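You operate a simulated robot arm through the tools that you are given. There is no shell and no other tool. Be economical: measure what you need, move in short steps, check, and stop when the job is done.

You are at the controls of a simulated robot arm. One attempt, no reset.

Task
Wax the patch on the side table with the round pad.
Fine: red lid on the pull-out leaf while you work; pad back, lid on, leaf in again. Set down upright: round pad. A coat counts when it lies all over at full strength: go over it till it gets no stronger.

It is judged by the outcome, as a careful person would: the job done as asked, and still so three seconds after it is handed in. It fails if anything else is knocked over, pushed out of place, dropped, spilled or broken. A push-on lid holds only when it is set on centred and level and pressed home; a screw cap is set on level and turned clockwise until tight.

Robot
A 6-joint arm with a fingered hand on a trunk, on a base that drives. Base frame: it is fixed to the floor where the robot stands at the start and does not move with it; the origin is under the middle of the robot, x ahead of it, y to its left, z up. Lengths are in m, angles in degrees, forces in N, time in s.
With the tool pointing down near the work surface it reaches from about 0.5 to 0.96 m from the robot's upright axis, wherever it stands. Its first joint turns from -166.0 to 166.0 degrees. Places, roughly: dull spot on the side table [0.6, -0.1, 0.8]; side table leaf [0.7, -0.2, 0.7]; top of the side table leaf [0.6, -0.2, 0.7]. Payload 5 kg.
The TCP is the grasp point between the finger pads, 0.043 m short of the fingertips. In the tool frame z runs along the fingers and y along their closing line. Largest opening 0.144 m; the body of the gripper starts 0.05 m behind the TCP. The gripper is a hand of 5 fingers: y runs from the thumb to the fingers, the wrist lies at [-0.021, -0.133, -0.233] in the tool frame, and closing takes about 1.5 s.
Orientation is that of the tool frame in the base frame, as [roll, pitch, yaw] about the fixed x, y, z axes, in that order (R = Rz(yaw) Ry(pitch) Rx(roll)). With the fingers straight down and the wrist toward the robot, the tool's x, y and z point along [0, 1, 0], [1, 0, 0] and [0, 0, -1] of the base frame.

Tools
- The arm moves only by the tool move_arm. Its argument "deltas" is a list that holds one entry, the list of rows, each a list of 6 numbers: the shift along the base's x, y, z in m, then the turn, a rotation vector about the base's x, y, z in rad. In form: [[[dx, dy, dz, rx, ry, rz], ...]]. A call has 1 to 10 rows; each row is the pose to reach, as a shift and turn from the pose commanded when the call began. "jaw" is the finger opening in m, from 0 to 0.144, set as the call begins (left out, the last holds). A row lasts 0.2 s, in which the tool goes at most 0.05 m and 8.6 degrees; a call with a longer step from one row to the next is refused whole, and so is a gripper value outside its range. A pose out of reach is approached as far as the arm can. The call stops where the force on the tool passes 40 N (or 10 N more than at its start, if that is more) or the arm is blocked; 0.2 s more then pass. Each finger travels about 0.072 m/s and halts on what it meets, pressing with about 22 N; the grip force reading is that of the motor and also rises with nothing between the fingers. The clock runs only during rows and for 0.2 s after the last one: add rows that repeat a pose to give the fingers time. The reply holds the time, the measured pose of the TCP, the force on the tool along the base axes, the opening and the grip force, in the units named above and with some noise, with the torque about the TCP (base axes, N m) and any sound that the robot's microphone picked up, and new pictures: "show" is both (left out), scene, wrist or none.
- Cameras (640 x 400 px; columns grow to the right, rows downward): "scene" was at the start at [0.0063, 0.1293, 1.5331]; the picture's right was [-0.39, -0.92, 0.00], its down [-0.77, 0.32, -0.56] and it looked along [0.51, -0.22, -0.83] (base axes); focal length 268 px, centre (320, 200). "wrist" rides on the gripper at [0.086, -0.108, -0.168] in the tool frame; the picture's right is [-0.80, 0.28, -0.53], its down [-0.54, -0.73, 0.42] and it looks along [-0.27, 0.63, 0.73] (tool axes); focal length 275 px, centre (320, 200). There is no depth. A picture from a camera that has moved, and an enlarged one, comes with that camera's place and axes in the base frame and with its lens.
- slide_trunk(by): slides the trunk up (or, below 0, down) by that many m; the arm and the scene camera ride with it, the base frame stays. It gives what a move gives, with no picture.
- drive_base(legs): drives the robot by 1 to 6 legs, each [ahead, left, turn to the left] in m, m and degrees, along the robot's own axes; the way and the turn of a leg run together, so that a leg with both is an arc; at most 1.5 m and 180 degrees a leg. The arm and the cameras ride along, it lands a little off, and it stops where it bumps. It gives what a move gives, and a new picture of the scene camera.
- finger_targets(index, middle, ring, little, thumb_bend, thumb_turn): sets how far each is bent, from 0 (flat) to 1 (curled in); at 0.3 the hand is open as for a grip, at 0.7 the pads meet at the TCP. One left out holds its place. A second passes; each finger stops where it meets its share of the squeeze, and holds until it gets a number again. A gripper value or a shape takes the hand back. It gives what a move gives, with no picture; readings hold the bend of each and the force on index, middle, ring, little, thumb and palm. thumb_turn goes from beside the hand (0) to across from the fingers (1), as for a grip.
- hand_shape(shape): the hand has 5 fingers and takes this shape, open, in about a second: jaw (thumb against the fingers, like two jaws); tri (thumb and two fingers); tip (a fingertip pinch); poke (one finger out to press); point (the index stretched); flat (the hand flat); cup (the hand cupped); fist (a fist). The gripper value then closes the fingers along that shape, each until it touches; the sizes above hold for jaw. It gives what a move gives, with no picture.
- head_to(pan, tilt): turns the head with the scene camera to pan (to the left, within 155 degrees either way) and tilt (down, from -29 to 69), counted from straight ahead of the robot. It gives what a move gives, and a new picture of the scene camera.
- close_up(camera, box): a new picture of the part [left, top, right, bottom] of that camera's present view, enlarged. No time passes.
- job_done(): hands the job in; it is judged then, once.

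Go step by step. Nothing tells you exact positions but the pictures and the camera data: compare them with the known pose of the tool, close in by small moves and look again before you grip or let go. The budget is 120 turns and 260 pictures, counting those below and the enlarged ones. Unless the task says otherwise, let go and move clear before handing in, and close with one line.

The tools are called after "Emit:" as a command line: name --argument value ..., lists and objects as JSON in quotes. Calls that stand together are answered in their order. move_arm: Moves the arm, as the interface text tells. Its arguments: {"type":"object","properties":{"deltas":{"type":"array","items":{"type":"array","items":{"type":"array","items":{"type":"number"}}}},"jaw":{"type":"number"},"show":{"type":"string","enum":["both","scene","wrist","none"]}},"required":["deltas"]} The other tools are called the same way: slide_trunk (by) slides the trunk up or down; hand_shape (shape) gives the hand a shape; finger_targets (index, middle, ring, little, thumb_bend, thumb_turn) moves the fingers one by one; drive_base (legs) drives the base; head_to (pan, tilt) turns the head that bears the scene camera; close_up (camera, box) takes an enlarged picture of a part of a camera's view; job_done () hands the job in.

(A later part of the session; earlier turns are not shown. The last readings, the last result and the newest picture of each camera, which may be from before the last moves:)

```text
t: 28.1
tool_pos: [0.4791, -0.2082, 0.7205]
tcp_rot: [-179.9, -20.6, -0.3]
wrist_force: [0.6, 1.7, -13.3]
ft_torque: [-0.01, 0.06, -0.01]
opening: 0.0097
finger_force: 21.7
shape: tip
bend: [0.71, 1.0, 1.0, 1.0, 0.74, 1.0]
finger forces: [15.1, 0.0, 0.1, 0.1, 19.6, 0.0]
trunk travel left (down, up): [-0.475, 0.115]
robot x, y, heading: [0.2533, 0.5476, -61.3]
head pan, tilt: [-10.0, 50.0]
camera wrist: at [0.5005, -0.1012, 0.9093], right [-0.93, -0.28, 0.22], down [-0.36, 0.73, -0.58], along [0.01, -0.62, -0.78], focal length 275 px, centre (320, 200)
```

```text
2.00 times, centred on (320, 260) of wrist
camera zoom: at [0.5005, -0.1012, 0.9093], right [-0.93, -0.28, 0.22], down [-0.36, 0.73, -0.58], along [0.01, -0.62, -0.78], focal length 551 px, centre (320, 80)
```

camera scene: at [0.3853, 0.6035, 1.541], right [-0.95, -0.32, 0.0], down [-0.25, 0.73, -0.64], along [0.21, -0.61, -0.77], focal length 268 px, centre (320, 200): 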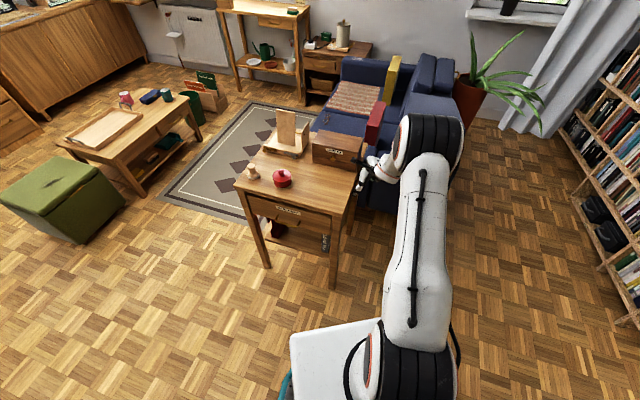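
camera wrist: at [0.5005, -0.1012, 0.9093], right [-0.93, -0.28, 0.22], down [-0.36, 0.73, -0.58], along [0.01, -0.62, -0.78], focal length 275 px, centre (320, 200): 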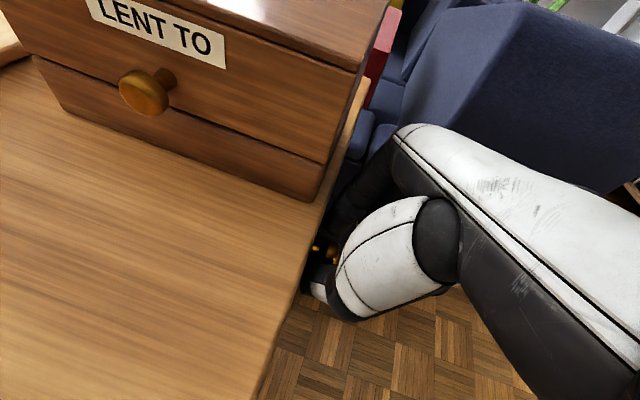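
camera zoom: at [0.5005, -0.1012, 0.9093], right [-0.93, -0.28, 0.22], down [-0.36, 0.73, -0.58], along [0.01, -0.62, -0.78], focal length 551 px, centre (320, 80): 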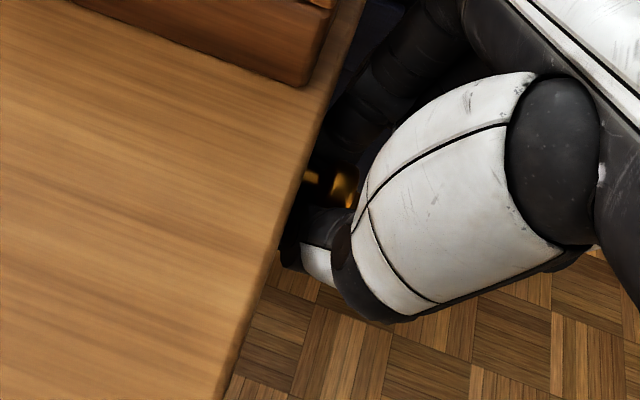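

The grip is on the knob. I pull gently toward -x.

Emit:
move_arm --deltas '[[[-0.015, 0, -0.003, 0, 0, 0], [-0.03, 0, -0.003, 0, 0, 0], [-0.045, 0, -0.003, 0, 0, 0], [-0.06, 0, -0.003, 0, 0, 0]]]' --show "both"

Emit:
close_up --camera "scene" --box '[320, 130, 420, 230]'

```text
t: 29.1
tool_pos: [0.4185, -0.21, 0.7198]
tcp_rot: [-180.0, -20.6, -0.2]
wrist_force: [-0.4, 2.3, -5.0]
ft_torque: [-0.05, 0.02, 0.04]
opening: 0.0103
finger_force: 22.5
shape: tip
bend: [0.71, 1.0, 1.0, 1.0, 0.74, 1.0]
finger forces: [6.4, 0.0, 0.0, 0.0, 18.1, 0.0]
trunk travel left (down, up): [-0.475, 0.115]
robot x, y, heading: [0.252, 0.5454, -61.3]
head pan, tilt: [-10.0, 50.0]
camera scene: at [0.385, 0.6032, 1.5411], right [-0.95, -0.32, 0.0], down [-0.25, 0.73, -0.64], along [0.21, -0.61, -0.77], focal length 268 px, centre (320, 200)
camera wrist: at [0.4397, -0.1016, 0.9072], right [-0.93, -0.28, 0.22], down [-0.36, 0.73, -0.59], along [0.01, -0.63, -0.78], focal length 275 px, centre (320, 200)
```

scene: 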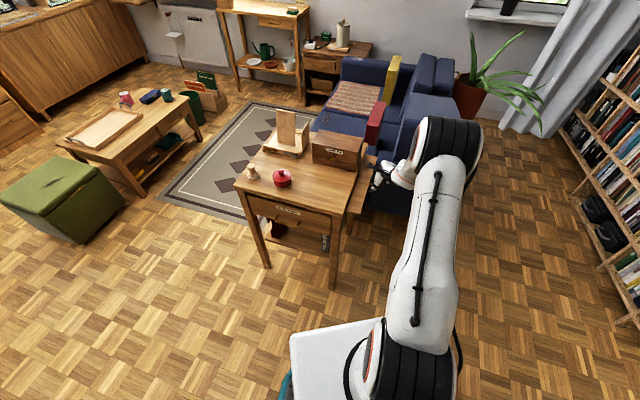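
wrist: 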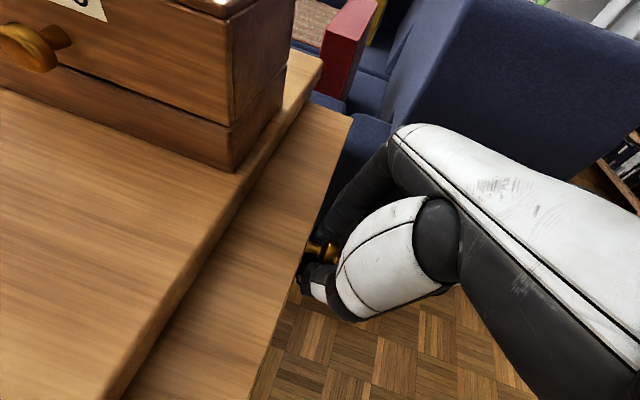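

```text
4.00 times, centred on (370, 180) of scene
camera zoom: at [0.385, 0.6032, 1.5411], right [-0.95, -0.32, 0.0], down [-0.25, 0.73, -0.64], along [0.21, -0.61, -0.77], focal length 1073 px, centre (120, 280)
```

zoom: 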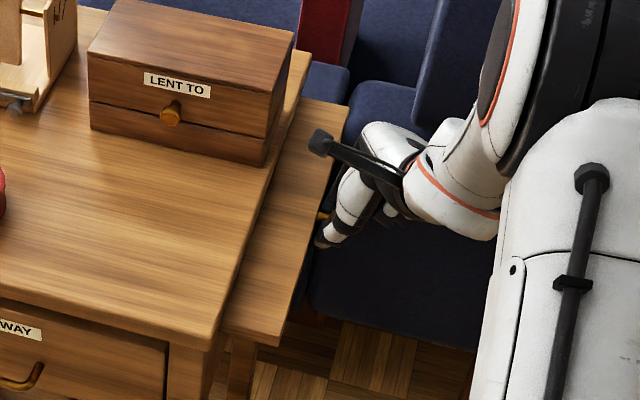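

The leaf slides out well. I pull it 0.10 m more, then open and step back.

Emit:
move_arm --deltas '[[[-0.02, 0, 0, 0, 0, 0], [-0.04, 0, 0, 0, 0, 0], [-0.06, 0, 0, 0, 0, 0], [-0.08, 0, 0, 0, 0, 0], [-0.1, 0, 0, 0, 0, 0], [-0.1, 0, 0, 0, 0, 0]]]' --show "none"

Emit:
move_arm --deltas '[[[0, 0, 0, 0, 0, 0], [0, 0, 0, 0, 0, 0], [0, 0, 0, 0, 0, 0], [0, 0, 0, 0, 0, 0], [-0.04, 0, 0, 0, 0, 0], [-0.06, 0, 0.04, 0, 0, 0], [-0.06, 0, 0.08, 0, 0, 0], [-0.05, 0, 0.12, 0, 0.12, 0], [-0.03, 0, 0.16, 0, 0.24, 0], [0, 0, 0.2, 0, 0.36, 0]]]' --jaw 0.1 --show "both"

```text
t: 30.5
tool_pos: [0.3187, -0.2092, 0.719]
tcp_rot: [-179.9, -20.7, -0.2]
wrist_force: [0.7, 1.2, -9.5]
ft_torque: [-0.05, 0.04, 0.04]
opening: 0.0104
finger_force: 21.6
shape: tip
bend: [0.71, 1.0, 1.0, 1.0, 0.74, 1.0]
finger forces: [6.8, 0.0, 0.0, 0.1, 18.3, 0.0]
trunk travel left (down, up): [-0.475, 0.115]
robot x, y, heading: [0.2529, 0.5471, -61.3]
head pan, tilt: [-10.0, 50.0]
```

```text
t: 32.7
tool_pos: [0.2943, -0.2028, 0.9133]
tcp_rot: [179.1, -1.7, 1.4]
wrist_force: [0.1, 0.2, 0.4]
ft_torque: [-0.06, -0.08, 0.02]
opening: 0.1001
finger_force: 0.0
shape: tip
bend: [0.28, 0.98, 0.99, 0.99, 0.6, 0.99]
finger forces: [0.1, 0.0, 0.0, 0.0, 0.0, 0.0]
out of reach, approached as far as the arm can: row 10
trunk travel left (down, up): [-0.475, 0.115]
robot x, y, heading: [0.248, 0.5501, -61.1]
head pan, tilt: [-10.0, 50.0]
camera scene: at [0.3841, 0.6042, 1.5411], right [-0.95, -0.32, 0.0], down [-0.25, 0.73, -0.64], along [0.21, -0.61, -0.77], focal length 268 px, centre (320, 200)
camera wrist: at [0.3726, -0.0906, 1.0824], right [-0.81, -0.29, 0.51], down [-0.55, 0.71, -0.45], along [-0.23, -0.64, -0.73], focal length 275 px, centre (320, 200)
```

scene: 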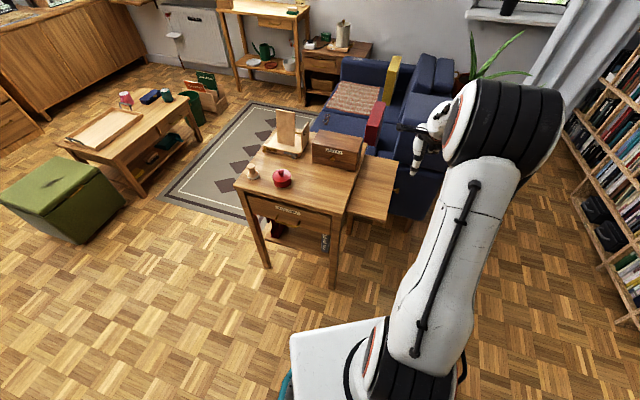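
wrist: 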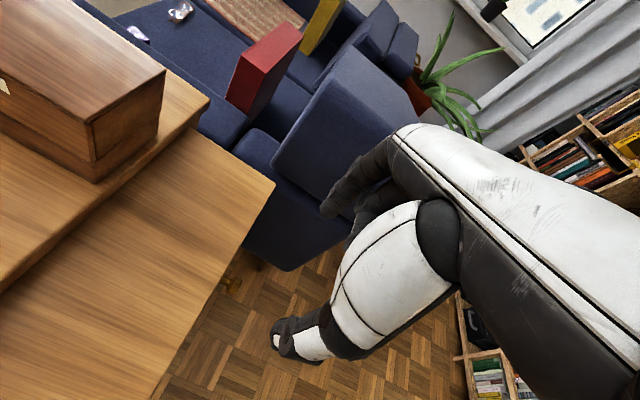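

The leaf is out about 0.16 m. Now I move above the red tin to look at its lid.

Emit:
move_arm --deltas '[[[0.03, 0.01, 0.03, 0, 0, 0.0], [0.07, 0.025, 0.05, 0, 0, 0.05], [0.115, 0.04, 0.05, 0, 0, 0.1], [0.16, 0.055, 0.05, 0, 0, 0.15], [0.205, 0.07, 0.05, 0, 0, 0.2], [0.25, 0.085, 0.05, 0, 0, 0.25], [0.295, 0.1, 0.05, 0, 0, 0.3], [0.34, 0.115, 0.05, 0, 0, 0.35], [0.385, 0.13, 0.05, 0, 0, 0.4], [0.43, 0.14, 0.05, 0, 0, 0.4]]]' --show "both"

Emit:
close_up --camera "scene" --box '[230, 90, 350, 210]'

```text
t: 34.9
tool_pos: [0.6375, -0.0756, 0.9035]
tcp_rot: [176.9, -3.7, 28.0]
wrist_force: [-0.7, -0.4, -0.4]
ft_torque: [-0.03, -0.02, 0.02]
opening: 0.0995
finger_force: 0.0
shape: tip
bend: [0.28, 0.98, 0.99, 0.99, 0.6, 0.99]
finger forces: [0.1, 0.0, 0.0, 0.0, 0.0, 0.0]
out of reach, approached as far as the arm can: row 1, 2, 3, 4, 5, 6, 7, 8, 9, 10
trunk travel left (down, up): [-0.475, 0.115]
robot x, y, heading: [0.2529, 0.5497, -61.5]
head pan, tilt: [-10.0, 50.0]
camera scene: at [0.3854, 0.6035, 1.541], right [-0.95, -0.32, 0.0], down [-0.25, 0.73, -0.64], along [0.21, -0.61, -0.77], focal length 268 px, centre (320, 200)
camera wrist: at [0.6492, 0.0619, 1.0707], right [-0.61, -0.61, 0.5], down [-0.78, 0.38, -0.5], along [0.12, -0.69, -0.71], focal length 275 px, centre (320, 200)
```

scene: 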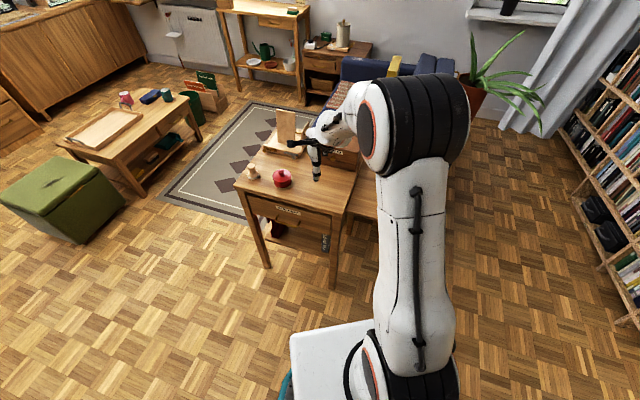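
wrist: 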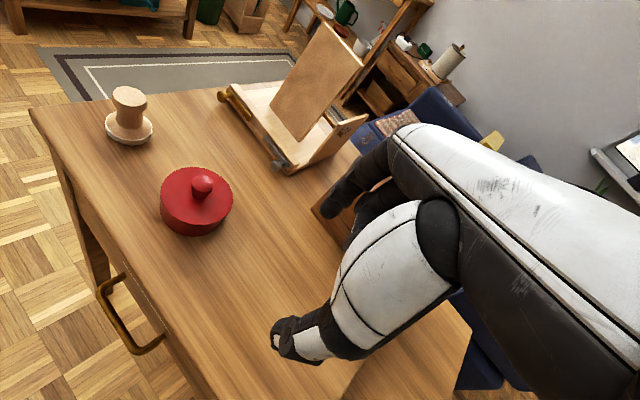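

```text
3.33 times, centred on (290, 150) of scene
camera zoom: at [0.3854, 0.6035, 1.541], right [-0.95, -0.32, 0.0], down [-0.25, 0.73, -0.64], along [0.21, -0.61, -0.77], focal length 894 px, centre (420, 367)
```

zoom: 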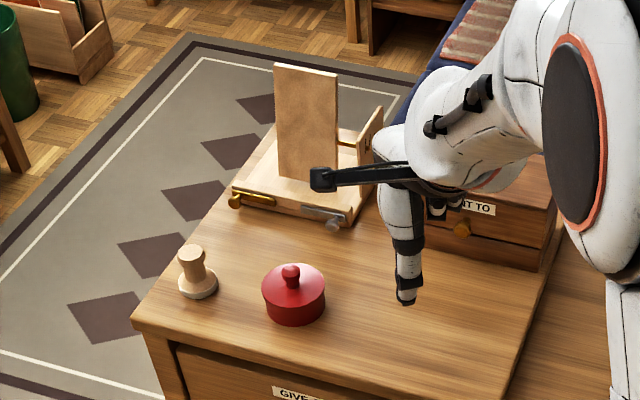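

The arm was short of the commanded pose, and its error leans to a larger yaw, so I turn the hand toward the natural yaw.

Emit:
move_arm --deltas '[[[0, 0, 0, 0, 0, 0.1], [0, 0, 0, 0, 0, 0.2], [0, 0, 0, 0, 0, 0.3], [0, 0, 0, 0, 0, 0.4], [0, 0, 0, 0, 0, 0.4], [0, 0, 0, 0, 0, 0.4]]]' --show "wrist"

```text
t: 36.3
tool_pos: [0.6314, -0.0775, 0.9025]
tcp_rot: [176.7, -3.6, 51.0]
wrist_force: [-0.3, -0.2, 0.1]
ft_torque: [0.02, 0.02, -0.02]
opening: 0.1001
finger_force: 0.1
shape: tip
bend: [0.28, 0.98, 0.99, 0.99, 0.6, 0.99]
finger forces: [0.0, 0.0, 0.0, 0.0, 0.1, 0.0]
trunk travel left (down, up): [-0.475, 0.115]
robot x, y, heading: [0.2538, 0.549, -61.4]
head pan, tilt: [-10.0, 50.0]
camera wrist: at [0.5884, 0.0547, 1.0701], right [-0.32, -0.8, 0.5], down [-0.87, 0.04, -0.5], along [0.38, -0.59, -0.71], focal length 275 px, centre (320, 200)
```

wrist: 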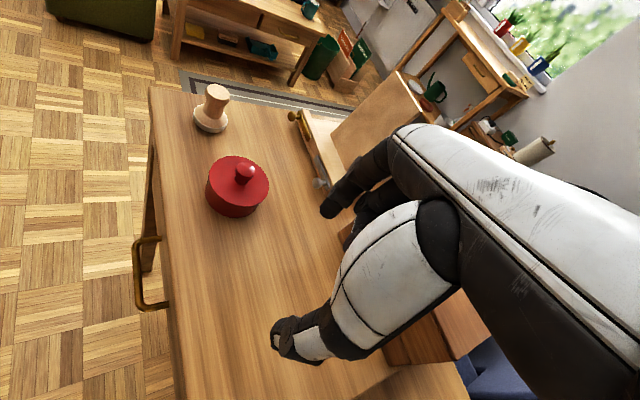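

Emit:
move_arm --deltas '[[[0, 0, 0.02, -0.006, 0.042, 0], [0.02, 0, 0.03, -0.012, 0.084, 0], [0.05, 0, 0.03, -0.012, 0.084, 0]]]' --show "wrist"

Emit:
close_up --camera "wrist" --box '[140, 60, 300, 260]'

```text
t: 37.1
tool_pos: [0.6819, -0.0781, 0.9313]
tcp_rot: [-179.8, -0.1, 50.9]
wrist_force: [0.0, 0.1, -0.8]
ft_torque: [0.03, -0.05, -0.02]
opening: 0.0996
finger_force: 0.1
shape: tip
bend: [0.28, 0.98, 0.99, 0.99, 0.6, 0.99]
finger forces: [0.1, 0.0, 0.0, 0.0, 0.0, 0.1]
trunk travel left (down, up): [-0.475, 0.115]
robot x, y, heading: [0.2485, 0.5512, -61.3]
head pan, tilt: [-10.0, 50.0]
camera wrist: at [0.6535, 0.0558, 1.1003], right [-0.28, -0.8, 0.53], down [-0.91, 0.04, -0.42], along [0.32, -0.6, -0.73], focal length 275 px, centre (320, 200)
```

wrist: 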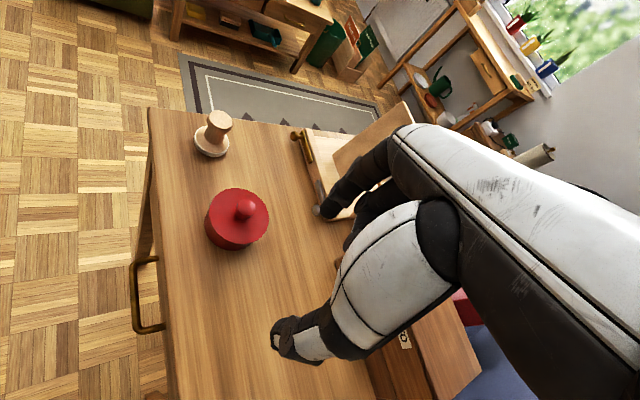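

```text
2.00 times, centred on (220, 160) of wrist
camera zoom: at [0.6535, 0.0558, 1.1003], right [-0.28, -0.8, 0.53], down [-0.91, 0.04, -0.42], along [0.32, -0.6, -0.73], focal length 551 px, centre (520, 280)
```

zoom: 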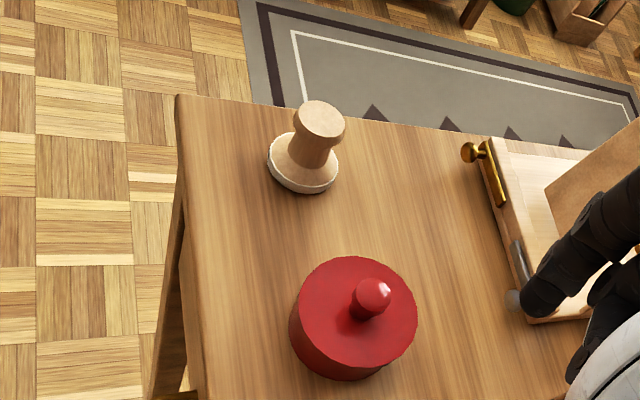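

The lid knob works out to about (0.772, -0.070, 0.81) with its top face near z 0.79. I go above it and lower partway, then check.

Emit:
move_arm --deltas '[[[0.045, 0.004, 0, 0, 0, 0], [0.09, 0.008, 0, 0, 0, 0], [0.09, 0.008, -0.03, 0, 0, 0], [0.09, 0.008, -0.06, 0, 0, 0]]]' --jaw 0.08 --show "both"

Emit:
close_up --camera "wrist" --box '[220, 140, 420, 400]'

Emit:
close_up --camera "scene" --box '[250, 130, 330, 200]'

```text
t: 38.1
tool_pos: [0.7714, -0.0698, 0.8728]
tcp_rot: [-179.9, -0.1, 50.9]
wrist_force: [-0.1, -0.1, 0.2]
ft_torque: [0.05, 0.05, 0.02]
opening: 0.0803
finger_force: 0.1
shape: tip
bend: [0.73, 0.98, 0.99, 0.99, 0.67, 1.0]
finger forces: [0.0, 0.0, 0.0, 0.0, 0.0, 0.0]
trunk travel left (down, up): [-0.475, 0.115]
robot x, y, heading: [0.2526, 0.5472, -61.5]
head pan, tilt: [-10.0, 50.0]
camera scene: at [0.3852, 0.6033, 1.5411], right [-0.95, -0.32, 0.0], down [-0.25, 0.73, -0.64], along [0.21, -0.61, -0.77], focal length 268 px, centre (320, 200)
camera wrist: at [0.7414, 0.0647, 1.041], right [-0.28, -0.8, 0.53], down [-0.91, 0.04, -0.42], along [0.32, -0.6, -0.73], focal length 275 px, centre (320, 200)
```

scene: 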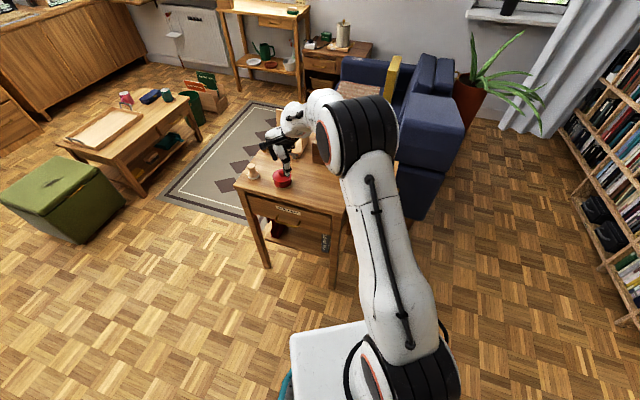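
wrist: 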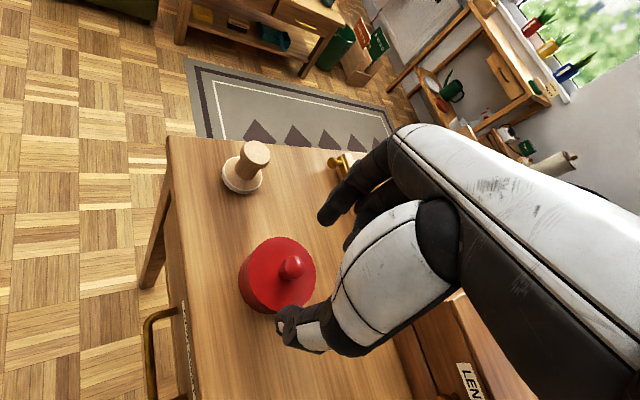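

```text
1.54 times, centred on (320, 270) of wrist
camera zoom: at [0.7414, 0.0647, 1.041], right [-0.28, -0.8, 0.53], down [-0.91, 0.04, -0.42], along [0.32, -0.6, -0.73], focal length 424 px, centre (320, 92)
```

zoom: 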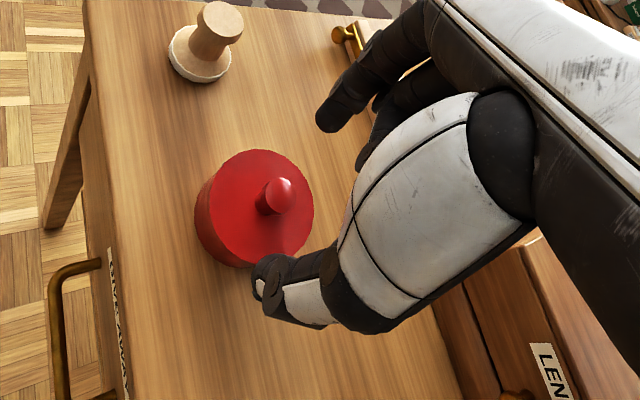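

```text
5.71 times, centred on (290, 165) of scene
camera zoom: at [0.3852, 0.6033, 1.5411], right [-0.95, -0.32, 0.0], down [-0.25, 0.73, -0.64], along [0.21, -0.61, -0.77], focal length 1532 px, centre (491, 400)
```

zoom: 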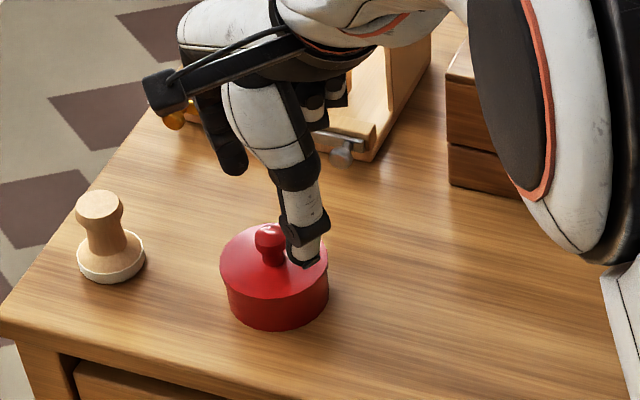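

The knob is straight under the TCP within a few millimetres. I lower to put the fingertips round it and close.

Emit:
move_arm --deltas '[[[0.002, 0, -0.015, 0, 0, 0], [0.002, 0, -0.03, 0, 0, 0], [0.002, 0, -0.033, 0, 0, 0]]]' --show "wrist"

Emit:
close_up --camera "scene" --box '[255, 140, 319, 196]'

```text
t: 38.9
tool_pos: [0.7718, -0.0686, 0.8396]
tcp_rot: [-179.8, -0.2, 50.7]
wrist_force: [-0.1, 0.0, 0.2]
ft_torque: [0.0, 0.0, 0.0]
opening: 0.0806
finger_force: 0.0
shape: tip
bend: [0.73, 0.98, 0.99, 0.99, 0.67, 1.0]
finger forces: [0.0, 0.0, 0.0, 0.1, 0.0, 0.0]
trunk travel left (down, up): [-0.475, 0.115]
robot x, y, heading: [0.257, 0.5483, -61.4]
head pan, tilt: [-10.0, 50.0]
camera wrist: at [0.7434, 0.0649, 1.0078], right [-0.28, -0.8, 0.53], down [-0.91, 0.04, -0.42], along [0.32, -0.6, -0.73], focal length 275 px, centre (320, 200)
```

wrist: 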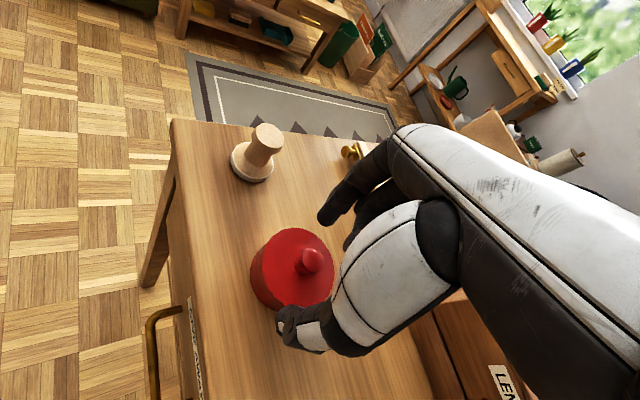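

```text
7.14 times, centred on (287, 168) of scene
camera zoom: at [0.3852, 0.6035, 1.541], right [-0.95, -0.32, 0.0], down [-0.25, 0.73, -0.64], along [0.21, -0.61, -0.77], focal length 1916 px, centre (556, 429)
```

zoom: 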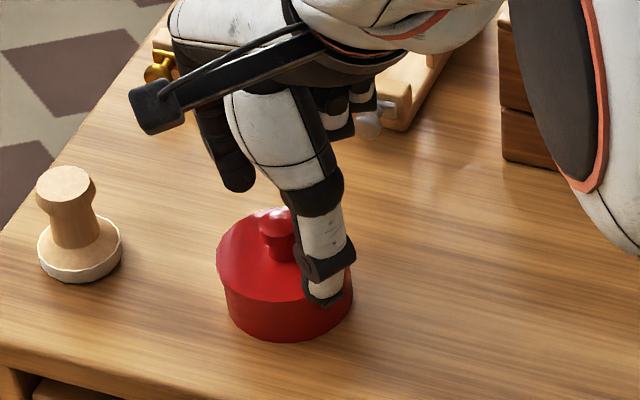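

Emit:
move_arm --deltas '[[[0, 0, 0, 0, 0, 0], [0, 0, 0, 0, 0, 0], [0, 0, 0, 0, 0, 0], [0, 0, 0, 0, 0, 0], [0, 0, 0, 0, 0, 0], [0, 0, 0, 0, 0, 0], [0, 0, 0, 0, 0, 0]]]' --jaw 0 --show "wrist"

Emit:
close_up --camera "scene" --box '[255, 140, 319, 196]'

Emit:
close_up --camera "wrist" --box '[220, 180, 380, 360]'

```text
t: 40.5
tool_pos: [0.7724, -0.0698, 0.8381]
tcp_rot: [-179.9, -0.2, 50.9]
wrist_force: [0.3, -0.1, -0.3]
ft_torque: [0.01, -0.02, 0.0]
opening: 0.0148
finger_force: 21.6
shape: tip
bend: [0.71, 1.0, 1.0, 1.0, 0.73, 1.0]
finger forces: [19.6, 0.0, 0.1, 0.0, 19.5, 0.0]
trunk travel left (down, up): [-0.475, 0.115]
robot x, y, heading: [0.2485, 0.5489, -61.2]
head pan, tilt: [-10.0, 50.0]
heard: snap
camera wrist: at [0.7433, 0.065, 1.0079], right [-0.28, -0.8, 0.53], down [-0.91, 0.04, -0.42], along [0.32, -0.6, -0.73], focal length 275 px, centre (320, 200)
```

wrist: 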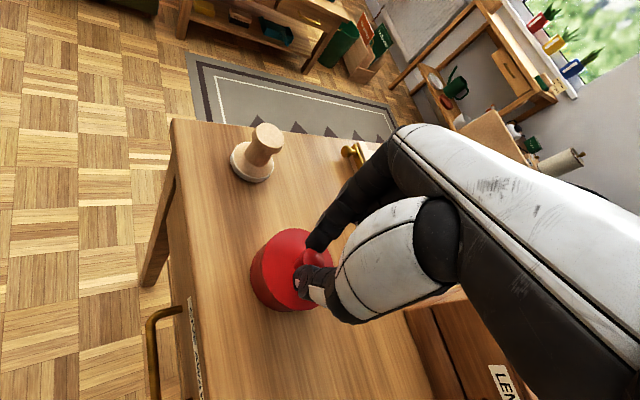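

```text
7.14 times, centred on (287, 168) of scene
camera zoom: at [0.3852, 0.6035, 1.541], right [-0.95, -0.32, 0.0], down [-0.25, 0.73, -0.64], along [0.21, -0.61, -0.77], focal length 1916 px, centre (556, 429)
```

zoom: 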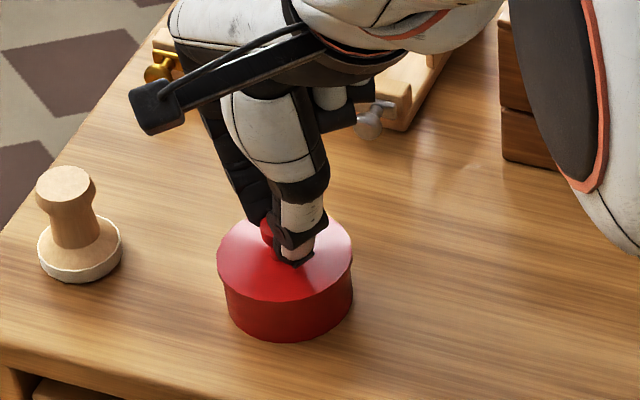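

```text
2.22 times, centred on (300, 270) of wrist
camera zoom: at [0.7433, 0.065, 1.0079], right [-0.28, -0.8, 0.53], down [-0.91, 0.04, -0.42], along [0.32, -0.6, -0.73], focal length 612 px, centre (364, 44)
```

zoom: 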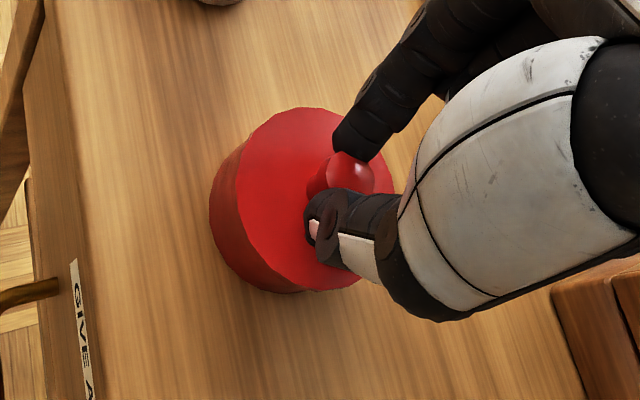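

The knob is gripped and a snap was heard. I lift a little to see whether only the lid comes.

Emit:
move_arm --deltas '[[[0, 0, 0.004, 0, 0, 0], [0, 0, 0.008, 0, 0, 0], [0, 0, 0.012, 0, 0, 0], [0, 0, 0.016, 0, 0, 0], [0, 0, 0.02, 0, 0, 0]]]' --show "wrist"

Emit:
close_up --camera "scene" --box '[255, 140, 319, 196]'

```text
t: 41.7
tool_pos: [0.773, -0.0701, 0.8602]
tcp_rot: [-179.9, 0.0, 50.9]
wrist_force: [0.0, -0.3, -0.7]
ft_torque: [-0.01, -0.02, 0.0]
opening: 0.0147
finger_force: 21.7
shape: tip
bend: [0.71, 1.0, 1.0, 1.0, 0.73, 1.0]
finger forces: [19.6, 0.0, 0.0, 0.0, 19.5, 0.0]
trunk travel left (down, up): [-0.475, 0.115]
robot x, y, heading: [0.2512, 0.5484, -61.4]
head pan, tilt: [-10.0, 50.0]
camera wrist: at [0.7436, 0.0637, 1.0281], right [-0.28, -0.8, 0.53], down [-0.91, 0.04, -0.42], along [0.32, -0.6, -0.73], focal length 275 px, centre (320, 200)
```

wrist: 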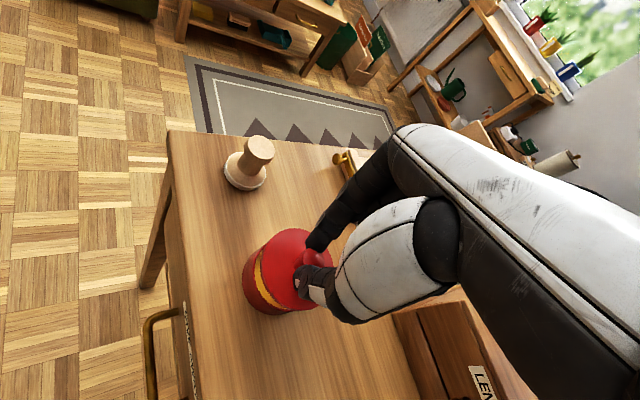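

```text
7.14 times, centred on (287, 168) of scene
camera zoom: at [0.3852, 0.6036, 1.541], right [-0.95, -0.32, 0.0], down [-0.25, 0.73, -0.64], along [0.21, -0.61, -0.77], focal length 1916 px, centre (556, 429)
```

zoom: 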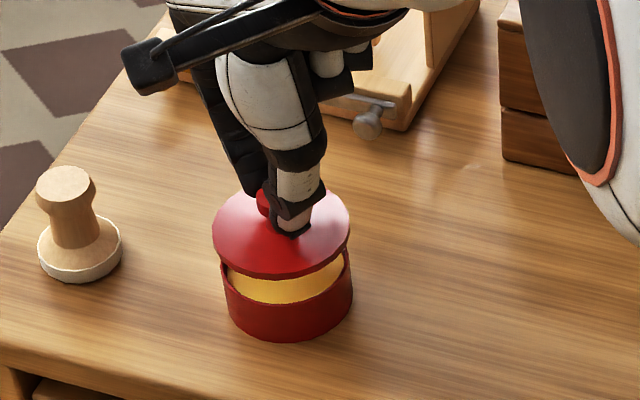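

The lid is off and the yellow wax shows inside. I carry the lid level to above the leaf.

Emit:
move_arm --deltas '[[[0, 0, 0.04, 0, 0, 0], [-0.04, -0.005, 0.05, 0, 0, 0], [-0.085, -0.012, 0.05, 0, 0, -0.05], [-0.13, -0.02, 0.05, 0, 0, -0.1], [-0.175, -0.027, 0.05, 0, 0, -0.15], [-0.22, -0.035, 0.05, 0, 0, -0.2], [-0.265, -0.042, 0.05, 0, 0, -0.25], [-0.31, -0.05, 0.05, 0, 0, -0.3], [-0.35, -0.06, 0.05, 0, 0, -0.35]]]' --show "both"

Emit:
close_up --camera "scene" --box '[300, 120, 420, 240]'

```text
t: 43.7
tool_pos: [0.424, -0.1291, 0.9076]
tcp_rot: [-179.9, -0.1, 30.9]
wrist_force: [0.3, 0.1, 0.1]
ft_torque: [-0.01, 0.01, 0.0]
opening: 0.0149
finger_force: 21.7
shape: tip
bend: [0.71, 1.0, 1.0, 1.0, 0.73, 1.0]
finger forces: [19.5, 0.0, 0.0, 0.1, 19.4, 0.0]
trunk travel left (down, up): [-0.475, 0.115]
robot x, y, heading: [0.2537, 0.5462, -61.2]
head pan, tilt: [-10.0, 50.0]
camera scene: at [0.385, 0.6036, 1.541], right [-0.95, -0.32, 0.0], down [-0.25, 0.73, -0.64], along [0.21, -0.61, -0.77], focal length 268 px, centre (320, 200)
camera wrist: at [0.4418, 0.0065, 1.0765], right [-0.54, -0.65, 0.53], down [-0.84, 0.35, -0.42], along [0.09, -0.67, -0.73], focal length 275 px, centre (320, 200)
```

scene: 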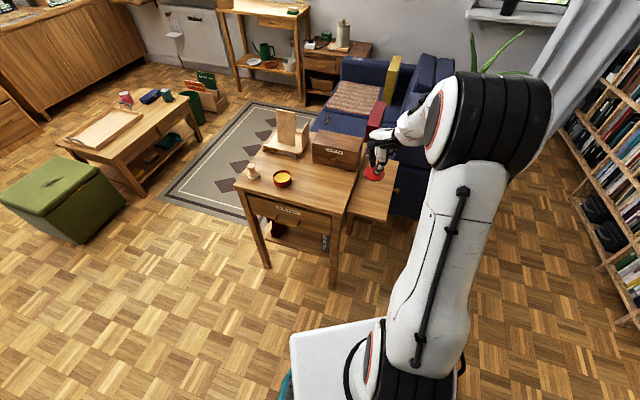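
wrist: 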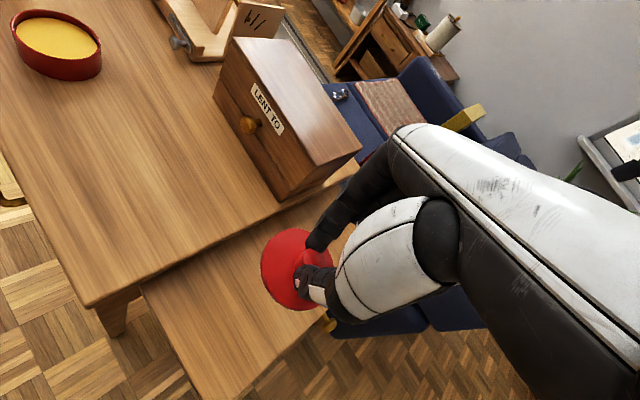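

```text
3.33 times, centred on (360, 180) of scene
camera zoom: at [0.385, 0.6036, 1.541], right [-0.95, -0.32, 0.0], down [-0.25, 0.73, -0.64], along [0.21, -0.61, -0.77], focal length 894 px, centre (187, 267)
```

zoom: 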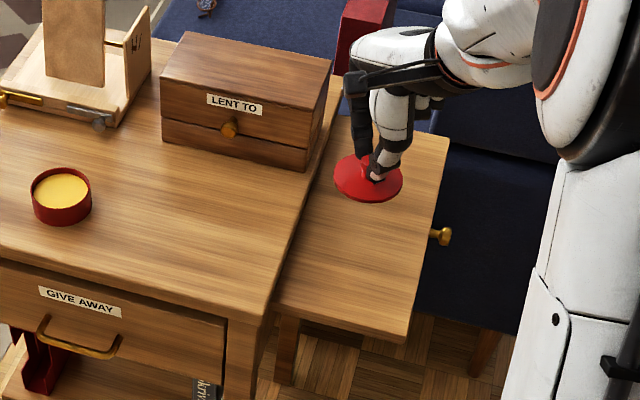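

The leaf is right under the lid. I lower until it touches.

Emit:
move_arm --deltas '[[[-0.002, 0, -0.04, 0, 0, 0], [-0.002, 0, -0.08, 0, 0, 0], [-0.002, 0, -0.1, 0, 0, 0], [-0.002, 0, -0.108, 0, 0, 0], [-0.002, 0, -0.114, 0, 0, 0], [-0.002, 0, -0.12, 0, 0, 0]]]' --show "none"

Emit:
close_up --camera "scene" --box '[320, 140, 400, 220]'

Emit:
close_up --camera "wrist" --box '[200, 180, 380, 380]'

```text
t: 45.1
tool_pos: [0.4206, -0.1298, 0.7892]
tcp_rot: [-179.9, -0.1, 30.7]
wrist_force: [-0.3, 0.3, -1.2]
ft_torque: [0.03, -0.04, -0.01]
opening: 0.0149
finger_force: 21.7
shape: tip
bend: [0.71, 1.0, 1.0, 1.0, 0.73, 1.0]
finger forces: [19.6, 0.0, 0.1, 0.1, 19.4, 0.0]
trunk travel left (down, up): [-0.475, 0.115]
robot x, y, heading: [0.2519, 0.5492, -61.1]
head pan, tilt: [-10.0, 50.0]
```

```text
5.00 times, centred on (360, 180) of scene
camera zoom: at [0.3851, 0.6035, 1.541], right [-0.95, -0.32, 0.0], down [-0.25, 0.73, -0.64], along [0.21, -0.61, -0.77], focal length 1341 px, centre (120, 300)
```

zoom: 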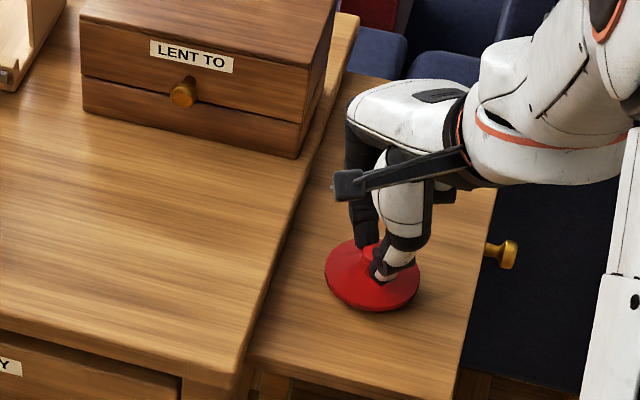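

```text
2.00 times, centred on (290, 280) of wrist
camera zoom: at [0.4391, 0.0063, 0.9576], right [-0.54, -0.65, 0.53], down [-0.84, 0.35, -0.42], along [0.09, -0.67, -0.73], focal length 551 px, centre (380, 40)
```

zoom: 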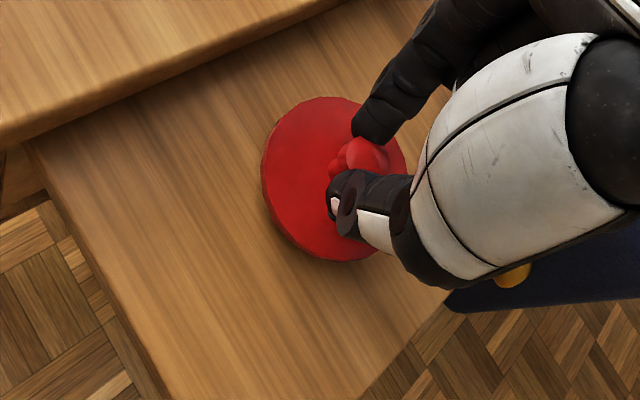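

Emit:
move_arm --deltas '[[[0, 0, -0.004, 0, 0, 0], [0, 0, -0.008, 0, 0, 0], [0, 0, -0.008, 0, 0, 0]]]' --show "none"

Emit:
close_up --camera "scene" --box '[335, 165, 385, 205]'

```text
t: 45.9
tool_pos: [0.4206, -0.1301, 0.7812]
tcp_rot: [-179.8, -0.1, 30.8]
wrist_force: [-0.1, 0.0, 0.2]
ft_torque: [0.01, -0.03, 0.01]
opening: 0.0146
finger_force: 21.9
shape: tip
bend: [0.71, 1.0, 1.0, 1.0, 0.73, 1.0]
finger forces: [19.4, 0.0, 0.0, 0.0, 19.4, 0.1]
trunk travel left (down, up): [-0.475, 0.115]
robot x, y, heading: [0.2553, 0.5477, -61.3]
head pan, tilt: [-10.0, 50.0]
```

```text
10.00 times, centred on (360, 185) of scene
camera zoom: at [0.3851, 0.6035, 1.541], right [-0.95, -0.32, 0.0], down [-0.25, 0.73, -0.64], along [0.21, -0.61, -0.77], focal length 2682 px, centre (-80, 350)
```

zoom: 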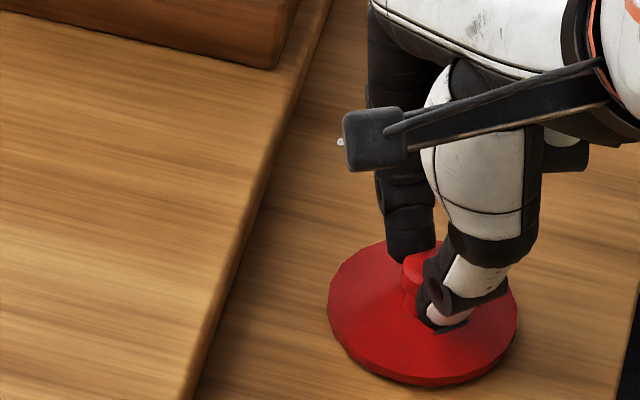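

Emit:
move_arm --deltas '[[[0, 0, -0.004, 0, 0, 0], [0, 0, -0.007, 0, 0, 0], [0, 0, -0.007, 0, 0, 0]]]' --show "none"

```text
t: 46.7
tool_pos: [0.4201, -0.1303, 0.7775]
tcp_rot: [-180.0, 0.1, 30.8]
wrist_force: [0.2, 4.0, 21.8]
ft_torque: [0.11, 0.0, -0.01]
opening: 0.0155
finger_force: 21.8
shape: tip
bend: [0.72, 1.0, 1.0, 1.0, 0.73, 1.0]
finger forces: [22.9, 0.0, 0.1, 0.1, 26.1, 0.1]
trunk travel left (down, up): [-0.475, 0.115]
robot x, y, heading: [0.251, 0.5511, -61.3]
head pan, tilt: [-10.0, 50.0]
```

The lid touched the leaf at TCP z 0.778. I ease off, open, and rise clear.

Emit:
move_arm --deltas '[[[0, 0, 0.004, 0, 0, 0], [0, 0, 0.004, 0, 0, 0], [0, 0, 0.004, 0, 0, 0], [0, 0, 0.004, 0, 0, 0], [0, 0, 0.004, 0, 0, 0], [0, 0, 0.004, 0, 0, 0], [0, 0, 0.04, 0, 0, 0], [0, 0, 0.08, 0, 0, 0], [0, 0, 0.12, 0, 0, 0]]]' --jaw 0.1 --show "wrist"

Emit:
close_up --camera "scene" --box '[240, 100, 400, 240]'

```text
t: 48.7
tool_pos: [0.4188, -0.1273, 0.8961]
tcp_rot: [-179.7, 0.0, 30.9]
wrist_force: [-0.4, -0.2, -0.2]
ft_torque: [0.0, -0.03, 0.02]
opening: 0.0997
finger_force: 0.0
shape: tip
bend: [0.28, 0.98, 0.99, 0.99, 0.6, 0.99]
finger forces: [0.0, 0.1, 0.0, 0.0, 0.0, 0.0]
trunk travel left (down, up): [-0.475, 0.115]
robot x, y, heading: [0.2534, 0.5446, -61.6]
head pan, tilt: [-10.0, 50.0]
camera wrist: at [0.4382, 0.0084, 1.0642], right [-0.54, -0.65, 0.53], down [-0.84, 0.35, -0.42], along [0.09, -0.67, -0.73], focal length 275 px, centre (320, 200)
```

wrist: 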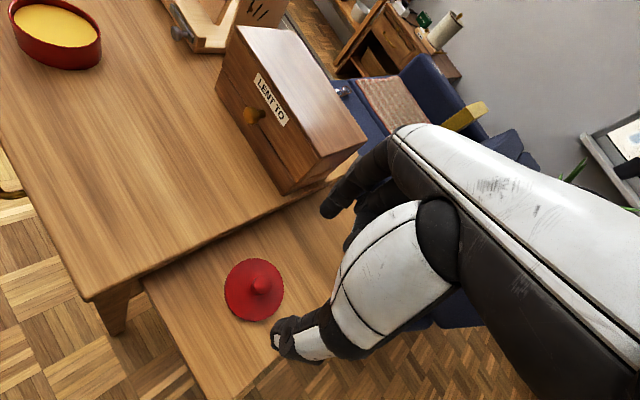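

```text
2.86 times, centred on (320, 170) of scene
camera zoom: at [0.3851, 0.6037, 1.541], right [-0.95, -0.32, 0.0], down [-0.25, 0.73, -0.64], along [0.21, -0.61, -0.77], focal length 766 px, centre (320, 286)
```

zoom: 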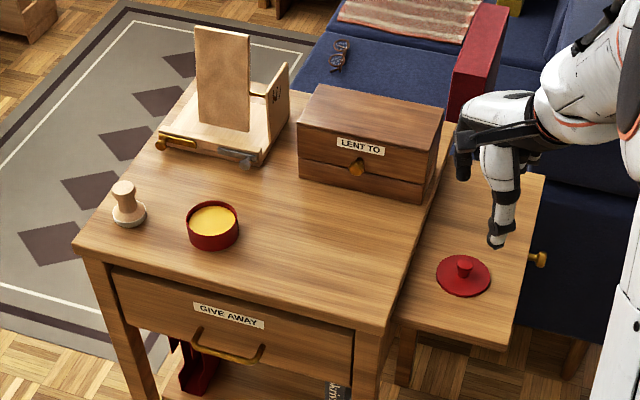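

The lid lies flat on the leaf. Before taking the pad I look for the dull patch in both views.

Emit:
close_up --camera "wrist" --box '[40, 60, 280, 280]'

Emit:
close_up --camera "scene" --box '[285, 140, 355, 190]'

```text
1.82 times, centred on (160, 170) of wrist
camera zoom: at [0.4382, 0.0084, 1.0642], right [-0.54, -0.65, 0.53], down [-0.84, 0.35, -0.42], along [0.09, -0.67, -0.73], focal length 500 px, centre (611, 254)
```

zoom: 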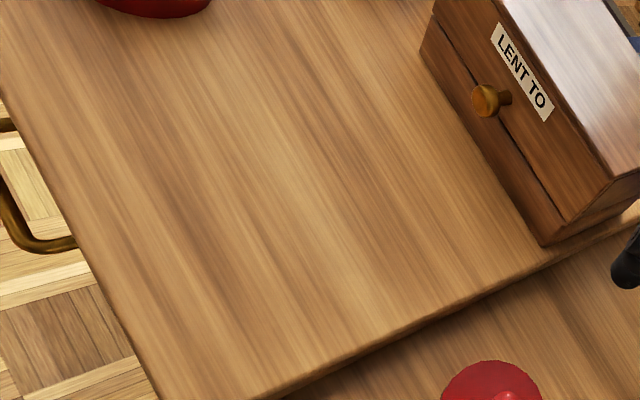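

```text
8.00 times, centred on (320, 165) of scene
camera zoom: at [0.3851, 0.6037, 1.541], right [-0.95, -0.32, 0.0], down [-0.25, 0.73, -0.64], along [0.21, -0.61, -0.77], focal length 2145 px, centre (320, 480)
```

zoom: 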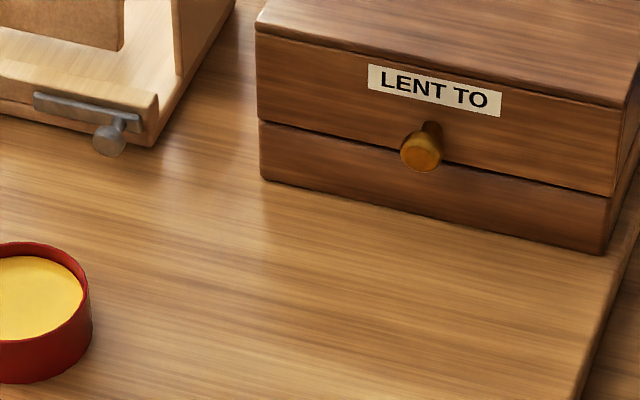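

The patch does not stand out from above. I raise the arm and lower the trunk to let the head camera look along the table top, where gloss and dullness differ.

Emit:
move_arm --deltas '[[[0, 0.02, 0.04, 0, 0, 0], [0, 0.04, 0.08, 0, 0, 0], [0, 0.06, 0.12, 0, 0, 0], [0, 0.08, 0.16, 0, 0, 0], [0, 0.1, 0.2, 0, 0, 0], [0, 0.12, 0.24, 0, 0, 0], [0, 0.13, 0.28, 0, 0, 0], [0, 0.13, 0.32, 0, 0, 0]]]' --show "none"

Emit:
slide_trunk --by -0.35

Emit:
head_to --pan -3 --tilt 33

```text
t: 50.5
tool_pos: [0.4204, 0.0015, 1.2163]
tcp_rot: [-179.8, 0.0, 30.7]
wrist_force: [0.3, 0.4, -0.7]
ft_torque: [-0.03, -0.06, 0.03]
opening: 0.0996
finger_force: 0.2
shape: tip
bend: [0.28, 0.98, 0.99, 0.99, 0.6, 0.99]
finger forces: [0.1, 0.0, 0.0, 0.0, 0.0, 0.0]
trunk travel left (down, up): [-0.475, 0.115]
robot x, y, heading: [0.2537, 0.548, -61.4]
head pan, tilt: [-10.0, 50.0]
```

```text
t: 54.0
tool_pos: [0.4206, 0.0017, 0.8663]
tcp_rot: [-179.8, -0.1, 30.8]
wrist_force: [0.6, 0.1, 0.4]
ft_torque: [-0.01, -0.03, -0.02]
opening: 0.0998
finger_force: 0.0
shape: tip
bend: [0.28, 0.98, 0.99, 0.99, 0.6, 0.99]
finger forces: [0.0, 0.1, 0.0, 0.0, 0.1, 0.0]
trunk travel left (down, up): [-0.125, 0.465]
robot x, y, heading: [0.2475, 0.5466, -61.2]
head pan, tilt: [-10.0, 50.0]
```

```text
t: 54.8
tool_pos: [0.4205, 0.0025, 0.8671]
tcp_rot: [-179.8, 0.0, 30.9]
wrist_force: [0.1, 0.4, -0.7]
ft_torque: [-0.03, -0.01, 0.0]
opening: 0.1
finger_force: 0.1
shape: tip
bend: [0.28, 0.98, 0.99, 0.99, 0.6, 0.99]
finger forces: [0.0, 0.0, 0.0, 0.0, 0.0, 0.0]
trunk travel left (down, up): [-0.125, 0.465]
robot x, y, heading: [0.2518, 0.5474, -61.4]
head pan, tilt: [-3.0, 33.0]
camera scene: at [0.399, 0.5963, 1.2158], right [-0.9, -0.43, 0.0], down [-0.24, 0.49, -0.84], along [0.36, -0.76, -0.55], focal length 268 px, centre (320, 200)
```

scene: 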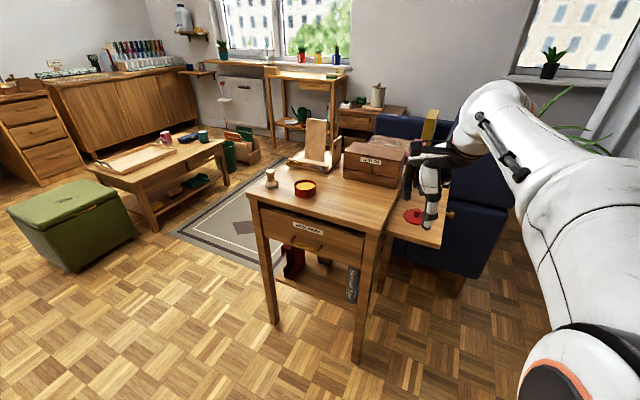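

Emit:
close_up --camera "scene" --box '[250, 150, 410, 230]'

Emit:
close_up --camera "scene" --box '[310, 170, 400, 226]'

```text
4.00 times, centred on (330, 190) of scene
camera zoom: at [0.399, 0.5963, 1.2158], right [-0.9, -0.43, 0.0], down [-0.24, 0.49, -0.84], along [0.36, -0.76, -0.55], focal length 1073 px, centre (280, 240)
```

zoom: 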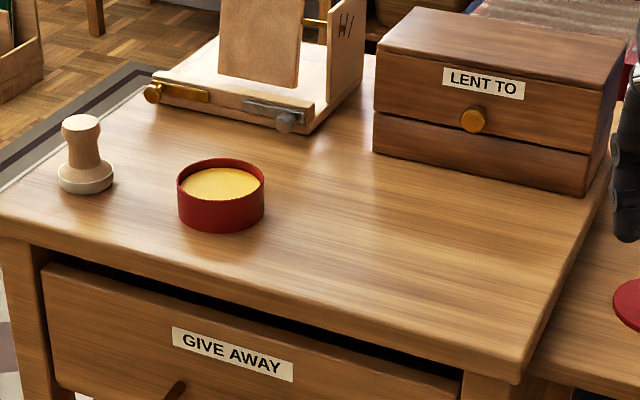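

```text
7.11 times, centred on (355, 198) of scene
camera zoom: at [0.399, 0.5963, 1.2158], right [-0.9, -0.43, 0.0], down [-0.24, 0.49, -0.84], along [0.36, -0.76, -0.55], focal length 1907 px, centre (71, 214)
```

zoom: 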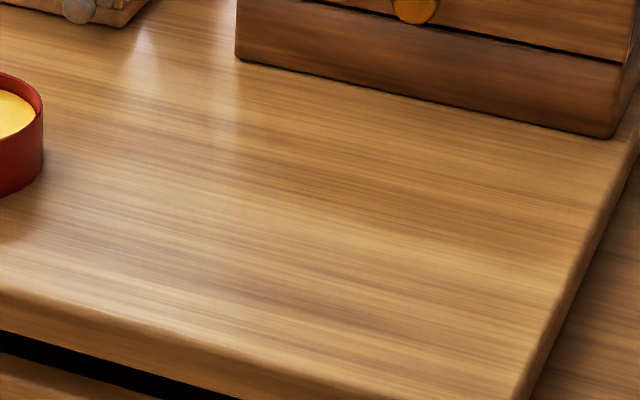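

Emit:
slide_trunk --by -0.04

Emit:
close_up --camera "scene" --box '[325, 180, 389, 216]'

Emit:
close_up --camera "wrist" --box '[0, 0, 320, 240]'

```text
t: 55.6
tool_pos: [0.4192, 0.0024, 0.8256]
tcp_rot: [-179.9, 0.0, 30.7]
wrist_force: [0.7, -0.1, 0.5]
ft_torque: [0.0, 0.0, -0.03]
opening: 0.0994
finger_force: 0.1
shape: tip
bend: [0.28, 0.98, 0.99, 0.99, 0.6, 0.99]
finger forces: [0.0, 0.0, 0.1, 0.0, 0.0, 0.0]
trunk travel left (down, up): [-0.085, 0.505]
robot x, y, heading: [0.2516, 0.5467, -61.5]
head pan, tilt: [-3.0, 33.0]
```

```text
10.00 times, centred on (357, 198) of scene
camera zoom: at [0.399, 0.5963, 1.1758], right [-0.9, -0.43, 0.0], down [-0.24, 0.49, -0.84], along [0.36, -0.76, -0.54], focal length 2682 px, centre (-50, 220)
```

zoom: 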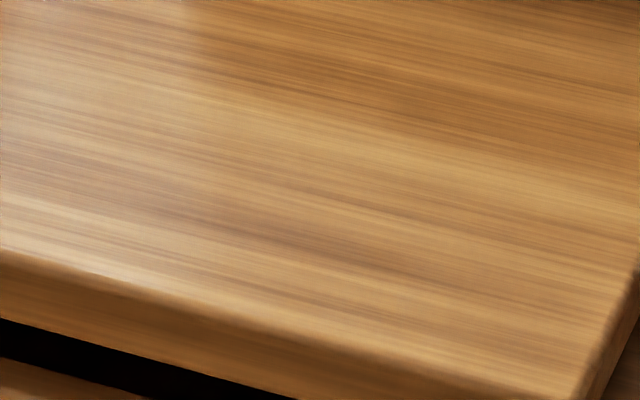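

```text
1.67 times, centred on (160, 120) of wrist
camera zoom: at [0.4389, 0.1379, 0.9948], right [-0.54, -0.65, 0.53], down [-0.84, 0.35, -0.42], along [0.09, -0.67, -0.73], focal length 459 px, centre (587, 333)
```

zoom: 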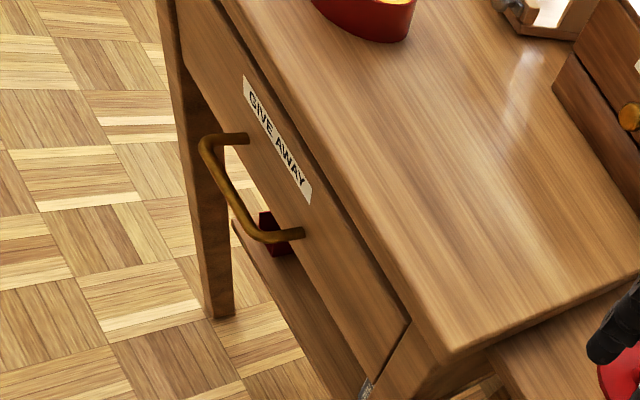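

The wrist view shows a light streak on the gloss that seems broken near (0.6, -0.1). I enlarge that part.

Emit:
close_up --camera "wrist" --box '[180, 0, 320, 180]'

```text
2.22 times, centred on (250, 90) of wrist
camera zoom: at [0.4389, 0.1379, 0.9948], right [-0.54, -0.65, 0.53], down [-0.84, 0.35, -0.42], along [0.09, -0.67, -0.73], focal length 612 px, centre (476, 444)
```

zoom: 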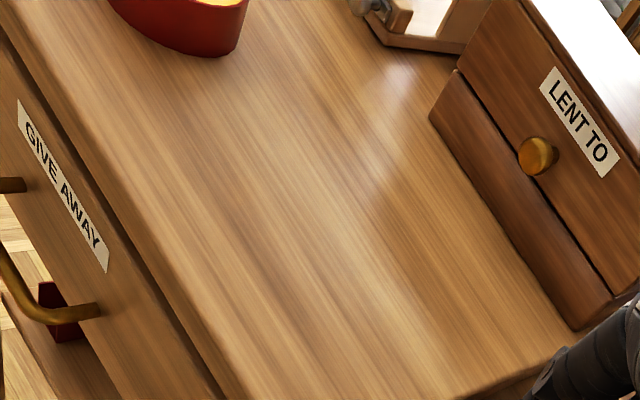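

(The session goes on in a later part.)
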